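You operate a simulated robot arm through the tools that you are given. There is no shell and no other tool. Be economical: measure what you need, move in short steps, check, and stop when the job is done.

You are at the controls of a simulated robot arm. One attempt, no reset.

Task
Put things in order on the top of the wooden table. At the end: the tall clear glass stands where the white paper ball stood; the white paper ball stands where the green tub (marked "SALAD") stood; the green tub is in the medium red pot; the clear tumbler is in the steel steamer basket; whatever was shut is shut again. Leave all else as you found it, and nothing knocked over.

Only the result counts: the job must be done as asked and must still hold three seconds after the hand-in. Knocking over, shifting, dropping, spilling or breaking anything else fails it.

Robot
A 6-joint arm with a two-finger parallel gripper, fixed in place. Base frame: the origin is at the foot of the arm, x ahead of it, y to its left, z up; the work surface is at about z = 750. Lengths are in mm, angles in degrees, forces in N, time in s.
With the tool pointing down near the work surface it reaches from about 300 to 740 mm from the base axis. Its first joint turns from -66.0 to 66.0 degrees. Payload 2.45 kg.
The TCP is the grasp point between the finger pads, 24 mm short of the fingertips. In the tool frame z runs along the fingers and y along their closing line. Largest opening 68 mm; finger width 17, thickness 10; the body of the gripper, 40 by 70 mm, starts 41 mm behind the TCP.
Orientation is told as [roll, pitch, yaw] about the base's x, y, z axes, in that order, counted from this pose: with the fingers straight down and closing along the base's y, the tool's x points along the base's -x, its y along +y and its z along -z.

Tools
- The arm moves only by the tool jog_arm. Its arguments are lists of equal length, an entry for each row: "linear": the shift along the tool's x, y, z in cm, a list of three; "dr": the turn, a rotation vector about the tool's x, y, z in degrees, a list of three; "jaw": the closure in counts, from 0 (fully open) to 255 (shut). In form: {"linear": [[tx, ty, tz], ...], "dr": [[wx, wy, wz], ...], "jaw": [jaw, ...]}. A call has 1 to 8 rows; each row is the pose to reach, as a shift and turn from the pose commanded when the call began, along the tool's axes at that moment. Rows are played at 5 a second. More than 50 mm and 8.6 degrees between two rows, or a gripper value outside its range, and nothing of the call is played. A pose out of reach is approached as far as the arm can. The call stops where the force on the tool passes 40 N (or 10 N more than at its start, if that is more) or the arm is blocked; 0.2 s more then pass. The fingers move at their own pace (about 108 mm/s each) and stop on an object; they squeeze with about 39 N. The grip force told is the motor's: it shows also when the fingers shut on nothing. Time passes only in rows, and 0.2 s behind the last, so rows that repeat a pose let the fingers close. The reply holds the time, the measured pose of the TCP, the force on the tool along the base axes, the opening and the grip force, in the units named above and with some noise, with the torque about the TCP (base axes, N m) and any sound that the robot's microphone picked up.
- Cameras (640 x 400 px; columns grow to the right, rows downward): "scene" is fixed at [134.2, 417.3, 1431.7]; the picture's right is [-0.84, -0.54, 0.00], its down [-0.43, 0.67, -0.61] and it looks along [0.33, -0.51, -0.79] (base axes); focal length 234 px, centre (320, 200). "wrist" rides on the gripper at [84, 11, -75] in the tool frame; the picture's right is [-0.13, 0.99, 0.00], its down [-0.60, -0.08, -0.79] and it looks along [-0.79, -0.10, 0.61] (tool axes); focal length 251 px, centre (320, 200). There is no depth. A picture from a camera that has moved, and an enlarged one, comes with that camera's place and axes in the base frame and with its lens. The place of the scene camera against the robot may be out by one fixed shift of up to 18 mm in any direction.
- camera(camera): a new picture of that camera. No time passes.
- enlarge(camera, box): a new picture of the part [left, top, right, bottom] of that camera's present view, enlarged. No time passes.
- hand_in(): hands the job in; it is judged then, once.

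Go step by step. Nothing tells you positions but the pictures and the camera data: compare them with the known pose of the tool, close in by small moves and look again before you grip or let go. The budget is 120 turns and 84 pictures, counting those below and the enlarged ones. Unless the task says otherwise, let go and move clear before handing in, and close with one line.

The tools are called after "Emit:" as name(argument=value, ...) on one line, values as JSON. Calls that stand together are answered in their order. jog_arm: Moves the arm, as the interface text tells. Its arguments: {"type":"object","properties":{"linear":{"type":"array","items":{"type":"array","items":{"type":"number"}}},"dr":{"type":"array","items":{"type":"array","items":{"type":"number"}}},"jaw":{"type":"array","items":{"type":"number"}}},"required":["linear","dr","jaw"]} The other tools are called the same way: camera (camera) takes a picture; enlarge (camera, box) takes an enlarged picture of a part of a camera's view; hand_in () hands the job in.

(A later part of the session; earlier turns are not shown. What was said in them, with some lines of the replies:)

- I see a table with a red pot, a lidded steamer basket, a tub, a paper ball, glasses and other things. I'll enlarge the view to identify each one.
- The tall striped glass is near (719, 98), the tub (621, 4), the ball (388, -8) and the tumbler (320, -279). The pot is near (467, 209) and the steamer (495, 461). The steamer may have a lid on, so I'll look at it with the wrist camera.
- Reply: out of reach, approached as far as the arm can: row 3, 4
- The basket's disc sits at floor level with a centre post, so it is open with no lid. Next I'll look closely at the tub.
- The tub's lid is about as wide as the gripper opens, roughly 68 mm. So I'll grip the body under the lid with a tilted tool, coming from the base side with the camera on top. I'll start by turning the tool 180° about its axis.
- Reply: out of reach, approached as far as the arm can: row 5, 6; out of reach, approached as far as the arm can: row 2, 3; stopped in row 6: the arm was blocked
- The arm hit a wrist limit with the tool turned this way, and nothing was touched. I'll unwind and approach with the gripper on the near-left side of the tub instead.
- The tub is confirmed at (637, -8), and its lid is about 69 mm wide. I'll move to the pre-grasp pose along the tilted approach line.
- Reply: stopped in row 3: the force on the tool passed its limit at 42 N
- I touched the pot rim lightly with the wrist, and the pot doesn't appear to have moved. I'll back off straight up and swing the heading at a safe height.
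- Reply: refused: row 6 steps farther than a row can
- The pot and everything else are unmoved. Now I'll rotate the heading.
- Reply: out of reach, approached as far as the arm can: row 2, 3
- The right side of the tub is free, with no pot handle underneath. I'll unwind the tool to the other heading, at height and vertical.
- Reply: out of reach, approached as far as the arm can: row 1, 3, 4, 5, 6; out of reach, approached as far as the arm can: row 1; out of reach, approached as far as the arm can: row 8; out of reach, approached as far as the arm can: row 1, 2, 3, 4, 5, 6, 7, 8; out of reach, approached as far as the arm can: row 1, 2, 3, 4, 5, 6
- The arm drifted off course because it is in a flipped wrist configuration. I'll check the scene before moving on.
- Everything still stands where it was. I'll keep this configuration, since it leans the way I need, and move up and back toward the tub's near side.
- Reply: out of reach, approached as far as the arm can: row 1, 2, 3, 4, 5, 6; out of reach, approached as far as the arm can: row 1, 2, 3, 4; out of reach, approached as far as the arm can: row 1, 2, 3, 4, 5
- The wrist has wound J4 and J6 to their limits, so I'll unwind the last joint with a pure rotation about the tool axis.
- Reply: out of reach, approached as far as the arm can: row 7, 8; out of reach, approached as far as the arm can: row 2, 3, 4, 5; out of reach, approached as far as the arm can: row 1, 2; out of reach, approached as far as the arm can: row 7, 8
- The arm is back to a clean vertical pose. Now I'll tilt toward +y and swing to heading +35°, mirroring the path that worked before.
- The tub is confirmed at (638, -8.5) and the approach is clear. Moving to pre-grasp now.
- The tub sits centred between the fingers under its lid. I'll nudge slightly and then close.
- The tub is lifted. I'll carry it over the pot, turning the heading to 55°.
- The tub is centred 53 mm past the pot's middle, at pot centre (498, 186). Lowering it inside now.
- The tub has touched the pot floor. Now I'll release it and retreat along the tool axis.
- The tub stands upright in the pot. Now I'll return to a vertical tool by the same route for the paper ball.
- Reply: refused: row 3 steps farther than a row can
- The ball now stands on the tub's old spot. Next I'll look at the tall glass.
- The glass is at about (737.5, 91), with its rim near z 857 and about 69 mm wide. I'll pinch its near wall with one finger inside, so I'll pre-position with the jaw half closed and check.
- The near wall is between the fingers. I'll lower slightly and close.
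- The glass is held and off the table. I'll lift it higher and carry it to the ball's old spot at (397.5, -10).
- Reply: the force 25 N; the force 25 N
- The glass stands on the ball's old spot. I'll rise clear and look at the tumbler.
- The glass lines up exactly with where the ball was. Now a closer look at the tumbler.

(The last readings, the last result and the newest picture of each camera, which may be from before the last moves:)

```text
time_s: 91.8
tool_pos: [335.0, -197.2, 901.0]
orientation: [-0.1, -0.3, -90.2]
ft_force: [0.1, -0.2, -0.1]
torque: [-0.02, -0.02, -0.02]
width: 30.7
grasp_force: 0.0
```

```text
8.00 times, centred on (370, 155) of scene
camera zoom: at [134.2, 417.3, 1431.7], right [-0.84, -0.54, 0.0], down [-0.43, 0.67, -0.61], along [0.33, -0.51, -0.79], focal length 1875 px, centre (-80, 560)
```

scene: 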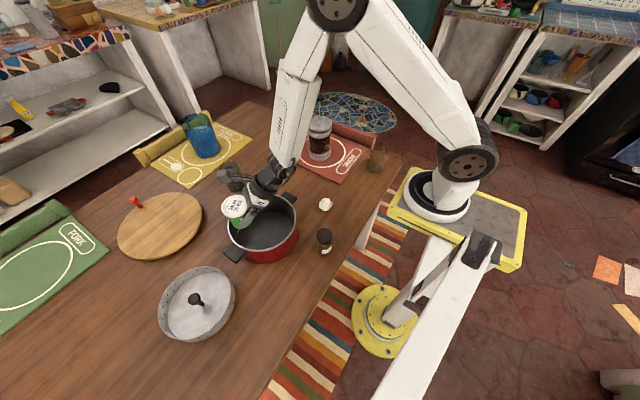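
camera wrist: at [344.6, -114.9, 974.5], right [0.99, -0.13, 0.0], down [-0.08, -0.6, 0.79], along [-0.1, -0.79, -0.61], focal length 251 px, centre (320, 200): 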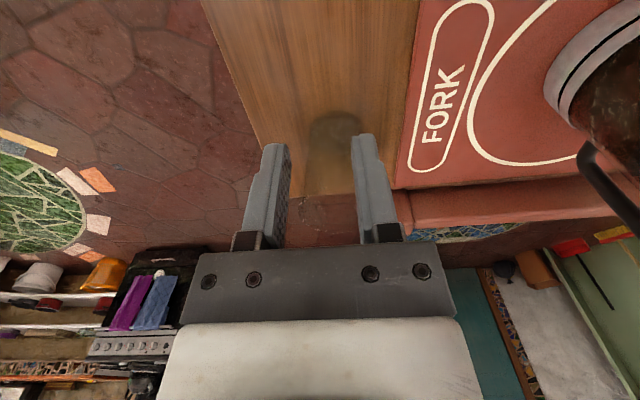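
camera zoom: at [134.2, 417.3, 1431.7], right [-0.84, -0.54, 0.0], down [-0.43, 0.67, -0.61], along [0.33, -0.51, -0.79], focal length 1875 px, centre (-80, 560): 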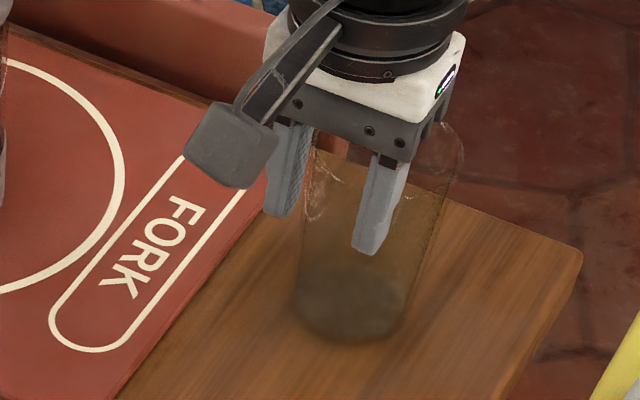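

Before I grip, I want to compare the heights of the two glasses. I'll back off for a full view of the plain one.

Emit:
jog_arm(linear=[[3, 0, -3], [6, 0, -6], [6.7, 0, -6]], dr=[[0, 0, 0], [0, 0, 0], [0, 0, 0]], jaw=[0, 0, 0])

Emit:
enlarge(camera="wrist", box=[250, 110, 400, 250])

Emit:
enlarge(camera="scene", box=[340, 130, 400, 180])

```text
time_s: 92.6
tool_pos: [334.7, -129.7, 961.7]
orientation: [0.0, -0.1, -90.3]
ft_force: [-0.4, -0.1, 0.4]
torque: [0.03, 0.02, -0.02]
width: 68.1
grasp_force: 0.1
```

```text
2.86 times, centred on (325, 180) of wrist
camera zoom: at [345.5, -46.6, 1033.7], right [0.99, -0.13, 0.0], down [-0.08, -0.6, 0.79], along [-0.11, -0.79, -0.61], focal length 718 px, centre (306, 257)
```

zoom: 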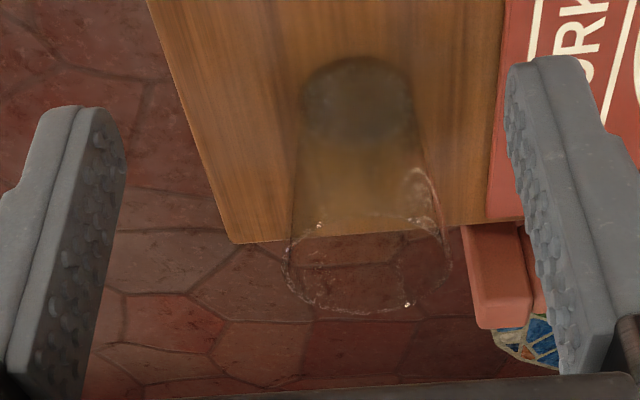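

```text
8.00 times, centred on (370, 155) of scene
camera zoom: at [134.2, 417.3, 1431.7], right [-0.84, -0.54, 0.0], down [-0.43, 0.67, -0.61], along [0.33, -0.51, -0.79], focal length 1875 px, centre (-80, 560)
```

zoom: 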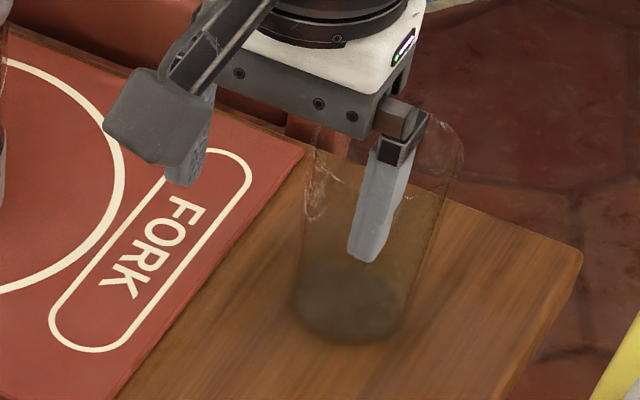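

Both glasses look alike in size, so I'll view the striped one from exactly the same relative pose to compare heights directly.

Emit:
jog_arm(linear=[[4.5, 1, 0], [9, 2, 0], [13.5, 3, 0], [18, 4, 0], [22.5, 5, 0], [26, 5.8, 0], [28, 5.8, 0]], dr=[[0, 0, 0], [0, 0, 0], [0, 0, 0], [0, 0, 0], [0, 0, 0], [0, 0, 0], [0, 0, 0]], jaw=[0, 0, 0, 0, 0, 0, 0])

Emit:
enlarge(camera="wrist", box=[250, 110, 400, 250])

```text
time_s: 94.2
tool_pos: [392.3, 148.0, 961.2]
orientation: [0.0, -0.3, -90.1]
ft_force: [-0.4, -0.1, 0.3]
torque: [0.01, -0.01, 0.0]
width: 68.0
grasp_force: 0.1
```

```text
2.86 times, centred on (325, 180) of wrist
camera zoom: at [403.8, 231.4, 1034.4], right [0.99, -0.13, 0.0], down [-0.08, -0.6, 0.79], along [-0.11, -0.79, -0.61], focal length 718 px, centre (306, 257)
```

zoom: 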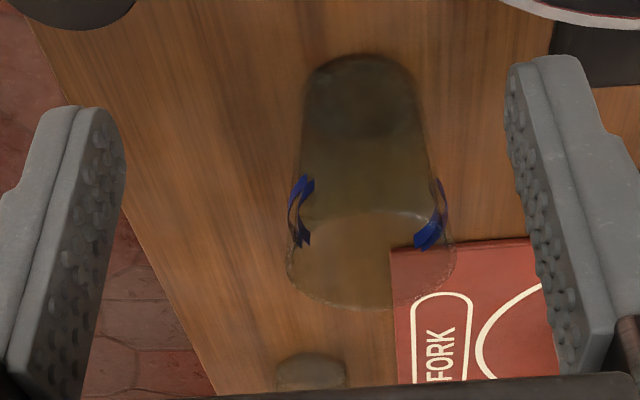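

The two glasses look the same size. I'll scan the table for any other clear glass I may have missed.

Emit:
enlarge(camera="scene", box=[120, 90, 280, 210])

Emit:
camera(camera="scene")

```text
3.33 times, centred on (200, 150) of scene
camera zoom: at [134.2, 417.3, 1431.7], right [-0.84, -0.54, 0.0], down [-0.43, 0.67, -0.61], along [0.33, -0.51, -0.79], focal length 781 px, centre (720, 367)
```

zoom: 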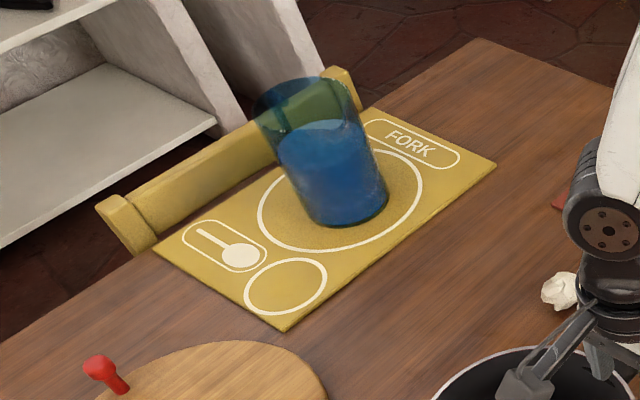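

```text
9 pictures are left
```

scene: 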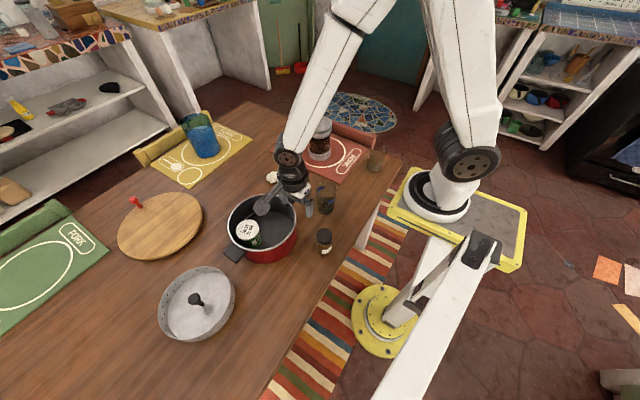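

There are only these two glasses within reach. I'll keep the fill-marked one as the tall glass and take the plain one at (339, -290) as the tumbler. I'm going to its near wall for the same kind of pinch.

Emit:
jog_arm(linear=[[-4.6, -0.9, 0], [-9.2, -1.8, 0], [-13.8, -2.7, 0], [-18.4, -3.6, 0], [-23, -4.5, 0], [-27.6, -5.4, 0], [-32.2, -6.3, 0], [-36.8, -7.2, 0]], dr=[[0, 0, 0], [0, 0, 0], [0, 0, 0], [0, 0, 0], [0, 0, 0], [0, 0, 0], [0, 0, 0], [0, 0, 0]], jaw=[140, 140, 140, 140, 140, 140, 140, 140])

Emit:
jog_arm(linear=[[-4, -1, 0], [-7, -1.6, 1.5], [-7, -1.6, 5]], dr=[[0, 0, 0], [0, 0, 0], [0, 0, 0]], jaw=[140, 140, 140])

Emit:
camera(camera="wrist")

```text
time_s: 96.0
tool_pos: [320.7, -218.1, 958.9]
orientation: [0.0, -0.2, -90.1]
ft_force: [-0.5, -0.1, -0.4]
torque: [0.01, 0.04, 0.0]
width: 30.5
grasp_force: 0.0
```

```text
time_s: 96.8
tool_pos: [306.4, -288.1, 912.0]
orientation: [0.1, -0.2, -90.2]
ft_force: [0.8, 0.3, -0.1]
torque: [0.02, -0.04, -0.01]
width: 30.8
grasp_force: 0.0
```

```text
8 pictures are left
camera wrist: at [315.9, -204.7, 984.8], right [0.99, -0.13, 0.0], down [-0.08, -0.6, 0.79], along [-0.1, -0.79, -0.61], focal length 251 px, centre (320, 200)
```

wrist: 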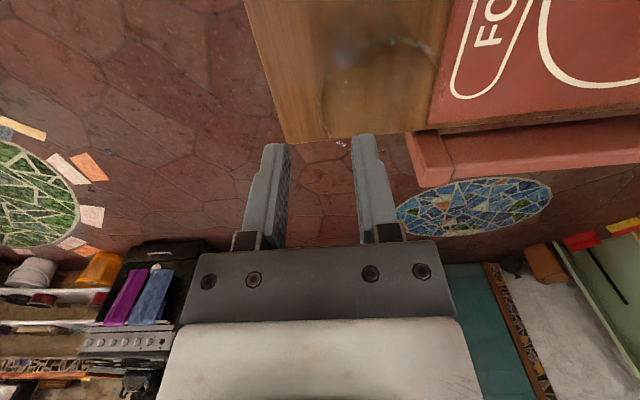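

Emit:
jog_arm(linear=[[0.4, 0, 2], [0.4, 0, 4], [0.4, 0, 6.1]], dr=[[0, 0, 0], [0, 0, 0], [0, 0, 0]], jaw=[140, 140, 140])

Emit:
camera(camera="wrist")

```text
time_s: 97.6
tool_pos: [307.2, -285.9, 850.0]
orientation: [0.0, -0.1, -90.2]
ft_force: [-0.9, 0.1, 0.0]
torque: [-0.01, 0.01, 0.02]
width: 30.8
grasp_force: 0.1
```

```text
7 pictures are left
camera wrist: at [316.9, -202.8, 923.8], right [0.99, -0.13, 0.0], down [-0.08, -0.6, 0.79], along [-0.11, -0.79, -0.61], focal length 251 px, centre (320, 200)
```

wrist: 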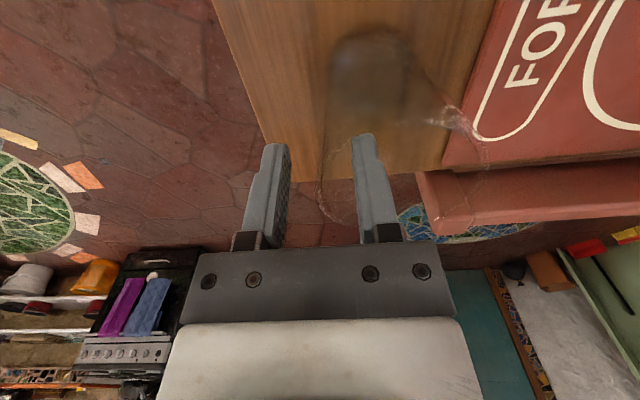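

The same geometry as the first glass, with the wall between the fingers. Closing and lifting.

Emit:
jog_arm(linear=[[0, 0, 0], [0, 0, 0], [0, 0, 0], [0, 0, 0], [0, 0, -0.3], [0, 0, -1], [0, 0, -4], [0, 0, -8]], dr=[[0, 0, 0], [0, 0, 0], [0, 0, 0], [0, 0, 0], [0, 0, 0], [0, 0, 0], [0, 0, 0], [0, 0, 0]], jaw=[200, 255, 255, 255, 255, 255, 255, 255])

```text
time_s: 99.4
tool_pos: [305.6, -285.3, 931.2]
orientation: [0.0, -0.1, -90.1]
ft_force: [-0.5, 1.2, -2.1]
torque: [0.0, 0.05, 0.01]
width: 2.6
grasp_force: 26.2
```

Emit:
jog_arm(linear=[[0, 0, -3.5], [0, 0, -7], [4.5, 0, -7], [9, 0.5, -7], [13.5, 1.5, -7], [18, 2.5, -7], [22.5, 3.5, -7], [27, 4.5, -7]], dr=[[0, 0, 0], [0, 0, 0], [0, 0, 0], [0, 0, 0], [0, 0, 0], [0, 0, 0], [0, 0, 0], [0, 0, 0]], jaw=[255, 255, 255, 255, 255, 255, 255, 255])

Emit:
jog_arm(linear=[[4.7, 0.8, 0], [9.4, 1.6, 0], [14.1, 2.4, 0], [18.8, 3.2, 0], [23.5, 4, 0], [28.2, 4.8, 0], [32.9, 5.6, 0], [37.6, 6.4, 0]], dr=[[0, 0, 0], [0, 0, 0], [0, 0, 0], [0, 0, 0], [0, 0, 0], [0, 0, 0], [0, 0, 0], [0, 0, 0]], jaw=[255, 255, 255, 255, 255, 255, 255, 255])

```text
time_s: 101.2
tool_pos: [354.5, -17.8, 998.7]
orientation: [-0.1, -0.1, -90.4]
ft_force: [0.1, 0.5, -0.9]
torque: [0.0, 0.05, -0.03]
width: 2.8
grasp_force: 26.5
out of reach, approached as far as the arm can: row 7
```

```text
time_s: 103.0
tool_pos: [416.7, 360.8, 998.7]
orientation: [0.0, -0.1, -90.1]
ft_force: [-0.2, -0.1, -1.8]
torque: [-0.01, 0.08, 0.01]
width: 2.4
grasp_force: 25.8
```

Emit:
jog_arm(linear=[[3, 0.6, 0], [5.4, 1.1, 2], [5.4, 1.1, 5], [5.4, 1.1, 7.5]], dr=[[0, 0, 0], [0, 0, 0], [0, 0, 0], [0, 0, 0]], jaw=[255, 255, 255, 255])

Emit:
enlarge(camera="scene", box=[140, 230, 260, 350])

```text
time_s: 104.0
tool_pos: [428.3, 415.3, 921.8]
orientation: [0.0, -0.1, -90.2]
ft_force: [0.1, -0.8, -1.7]
torque: [-0.02, 0.08, 0.01]
width: 2.6
grasp_force: 26.5
```

```text
3.33 times, centred on (200, 290) of scene
camera zoom: at [134.3, 417.4, 1431.7], right [-0.84, -0.54, 0.0], down [-0.43, 0.67, -0.61], along [0.33, -0.51, -0.79], focal length 781 px, centre (720, -100)
```

zoom: 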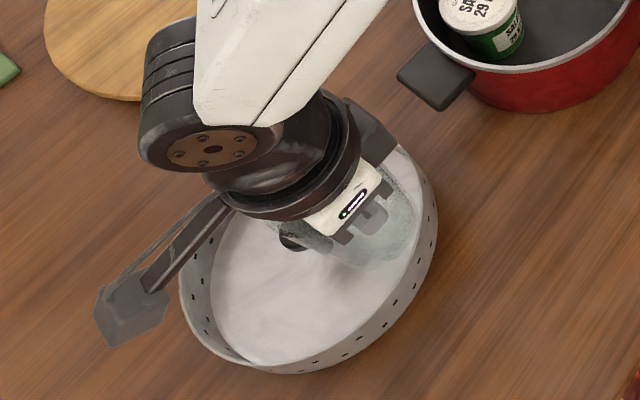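

Emit:
enlarge(camera="scene", box=[180, 265, 235, 315])

```text
8.00 times, centred on (208, 290) of scene
camera zoom: at [134.3, 417.4, 1431.7], right [-0.84, -0.54, 0.0], down [-0.43, 0.67, -0.61], along [0.33, -0.51, -0.79], focal length 1875 px, centre (1220, -520)
```

zoom: 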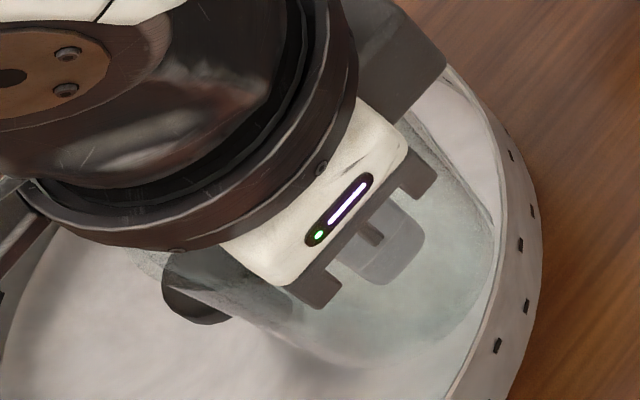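

The tumbler sits about 54 mm from the basket centre, between the post and the wall. Lowering it.

Emit:
jog_arm(linear=[[0, -0.1, 2], [0, -0.1, 4], [0, -0.1, 5.6]], dr=[[0, 0, 0], [0, 0, 0], [0, 0, 0]], jaw=[255, 255, 255])

Emit:
enlarge(camera="scene", box=[150, 255, 245, 345])

```text
time_s: 104.8
tool_pos: [428.9, 418.9, 876.0]
orientation: [0.4, 0.4, -90.2]
ft_force: [-4.0, -7.5, 17.5]
torque: [-0.26, -0.9, -0.33]
width: 3.0
grasp_force: 27.0
stopped in row 3: the force on the tool passed its limit at 75 N (the readings are from after the stop); the commanded pose is now the measured one
```

```text
4.44 times, centred on (198, 300) of scene
camera zoom: at [133.9, 416.9, 1431.9], right [-0.84, -0.54, 0.0], down [-0.43, 0.67, -0.61], along [0.33, -0.51, -0.79], focal length 1042 px, centre (864, -244)
```

zoom: 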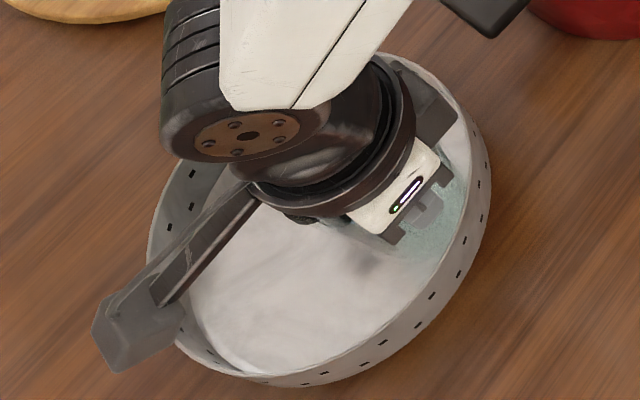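

I hit something at about 876, probably the glass wedging on the centre knob, since it was pushed away from the centre. The basket hasn't moved, so I'll lift a little, shift outward and try again gently.

Emit:
jog_arm(linear=[[0, 0, -0.5], [0, 0, -1.5], [-0.3, -0.3, -2.5]], dr=[[0, 0, 0], [0, 0, 0], [0, 0, 0]], jaw=[255, 255, 255])

Emit:
enlarge(camera="scene", box=[190, 260, 240, 310])

```text
time_s: 105.7
tool_pos: [427.4, 415.6, 898.4]
orientation: [0.3, 0.4, -90.3]
ft_force: [1.7, 0.9, -2.0]
torque: [0.06, 0.04, 0.05]
width: 2.7
grasp_force: 26.2
```

```text
8.00 times, centred on (215, 285) of scene
camera zoom: at [134.3, 417.4, 1431.7], right [-0.84, -0.54, 0.0], down [-0.43, 0.67, -0.61], along [0.33, -0.51, -0.79], focal length 1875 px, centre (1160, -480)
```

zoom: 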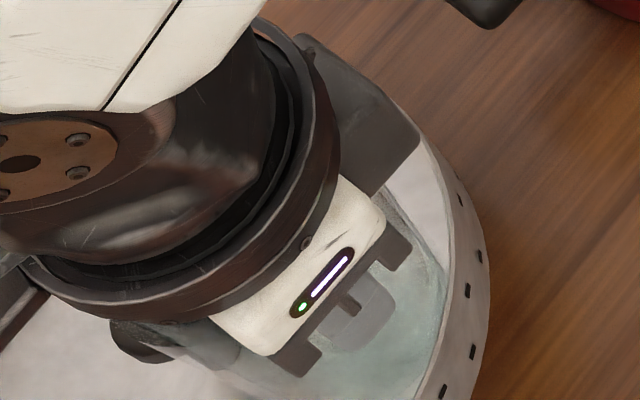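

The torque reading points to contact with the knob on the +x side. I'll shift about 5 mm away from it and lower carefully.

Emit:
jog_arm(linear=[[-0.2, -0.5, 0], [-0.2, -0.5, 1], [-0.2, -0.5, 1.9]], dr=[[0, 0, 0], [0, 0, 0], [0, 0, 0]], jaw=[255, 255, 255])

Emit:
jog_arm(linear=[[0, 0, 0.2]], dr=[[0, 0, 0]], jaw=[255])

Emit:
jog_arm(linear=[[0, 0, 0.2]], dr=[[0, 0, 0]], jaw=[255])

```text
time_s: 106.5
tool_pos: [423.3, 414.9, 878.1]
orientation: [0.3, 0.4, -90.2]
ft_force: [-0.1, 0.6, -1.4]
torque: [0.0, 0.07, -0.02]
width: 2.6
grasp_force: 26.2
```

```text
time_s: 106.8
tool_pos: [422.4, 413.9, 876.7]
orientation: [0.3, 0.3, -90.2]
ft_force: [-0.3, 0.2, -1.2]
torque: [-0.03, 0.02, -0.04]
width: 2.5
grasp_force: 26.4
```

```text
time_s: 107.2
tool_pos: [422.6, 413.7, 877.6]
orientation: [0.4, 0.5, -90.2]
ft_force: [-3.1, -3.2, 11.4]
torque: [-0.31, -0.43, -0.21]
width: 2.6
grasp_force: 26.7
```

The contact is at the base's edge on the floor, so the basket floor is simply raised to about z 772. I'll lift 4 mm, re-centre in the ring, set the tumbler down and release gently.

Emit:
jog_arm(linear=[[0, 0, -0.4], [0.15, 0.35, -0.4], [0.15, 0.35, -0.1], [0.15, 0.35, 0.05]], dr=[[0, 0, 0], [0, 0, 0], [0, 0, 0], [0, 0, 0]], jaw=[255, 255, 255, 255])

```text
time_s: 108.2
tool_pos: [425.9, 414.8, 875.6]
orientation: [0.3, 0.4, -90.2]
ft_force: [-6.9, -4.1, 15.0]
torque: [-0.25, -0.3, -0.18]
width: 2.5
grasp_force: 26.7
```

Emit:
jog_arm(linear=[[0, 0, -0.05], [0, 0, -0.05], [0, 0, -0.05], [0, 0, -0.05], [0, 0, -0.05]], dr=[[0, 0, 0], [0, 0, 0], [0, 0, 0], [0, 0, 0], [0, 0, 0]], jaw=[240, 215, 180, 150, 150])

Emit:
enlarge(camera="scene", box=[150, 245, 250, 345])

```text
time_s: 109.5
tool_pos: [426.5, 415.0, 874.9]
orientation: [0.4, 0.4, -90.2]
ft_force: [-0.2, -0.2, -0.1]
torque: [-0.02, 0.01, 0.0]
width: 28.2
grasp_force: 0.0
```

```text
4.00 times, centred on (200, 295) of scene
camera zoom: at [134.2, 417.3, 1431.7], right [-0.84, -0.54, 0.0], down [-0.43, 0.67, -0.61], along [0.33, -0.51, -0.79], focal length 938 px, centre (800, -180)
```

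zoom: 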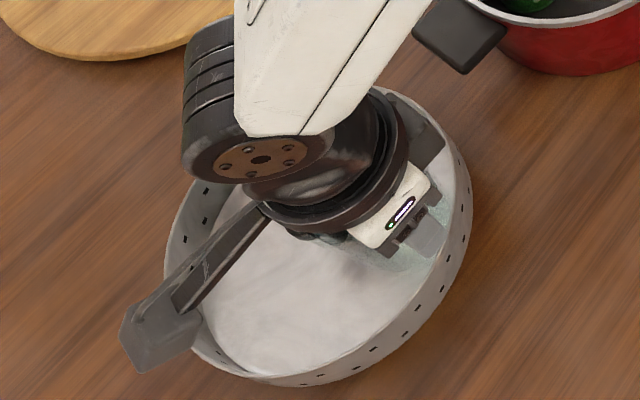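

Released. I'll retreat straight up and away, then check.

Emit:
jog_arm(linear=[[0, 0, -1.5], [0, 0, -4], [0, 0, -8], [0, 0, -12], [-4, -2, -13], [-8.5, -3, -13], [-13, -4, -13], [-17, -5, -13]], dr=[[0, 0, 0], [0, 0, 0], [0, 0, 0], [0, 0, 0], [0, 0, 0], [0, 0, 0], [0, 0, 0], [0, 0, 0]], jaw=[150, 150, 150, 150, 150, 150, 150, 150])

Emit:
enlarge(camera="scene", box=[130, 160, 350, 350])

```text
time_s: 111.2
tool_pos: [375.4, 244.3, 1005.3]
orientation: [0.4, 0.3, -90.2]
ft_force: [0.3, 0.1, -0.4]
torque: [0.01, -0.02, -0.01]
width: 27.9
grasp_force: 0.1
```

```text
2.11 times, centred on (240, 255) of scene
camera zoom: at [134.2, 417.3, 1431.8], right [-0.84, -0.54, 0.0], down [-0.43, 0.67, -0.61], along [0.33, -0.51, -0.79], focal length 493 px, centre (488, 84)
```

zoom: 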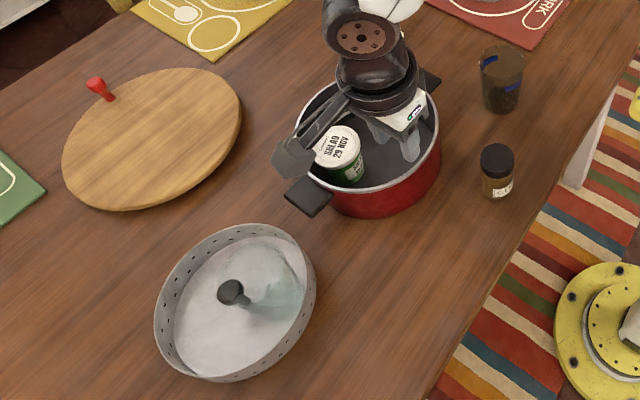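

Emit:
enlarge(camera="scene", box=[175, 260, 240, 320])

```text
6.67 times, centred on (208, 290) of scene
camera zoom: at [134.2, 417.3, 1431.8], right [-0.84, -0.54, 0.0], down [-0.43, 0.67, -0.61], along [0.33, -0.51, -0.79], focal length 1563 px, centre (1070, -400)
```

zoom: 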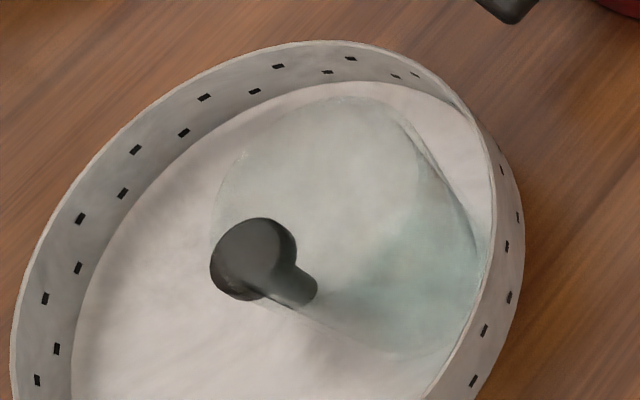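

The tumbler stands upright in the basket beside the post, the tub is in the pot, and the ball and the glass are on their new spots. Nothing was left open and the arm is clear, so I'm handing in.

Emit:
hand_in()

```text
The job is handed in.
```

I handed the job in with all four moves done and nothing knocked over. The one uncertainty is which glass was which: the two looked the same size, so I took the blue-marked one as the tall clear glass and the plain one as the clear tumbler.
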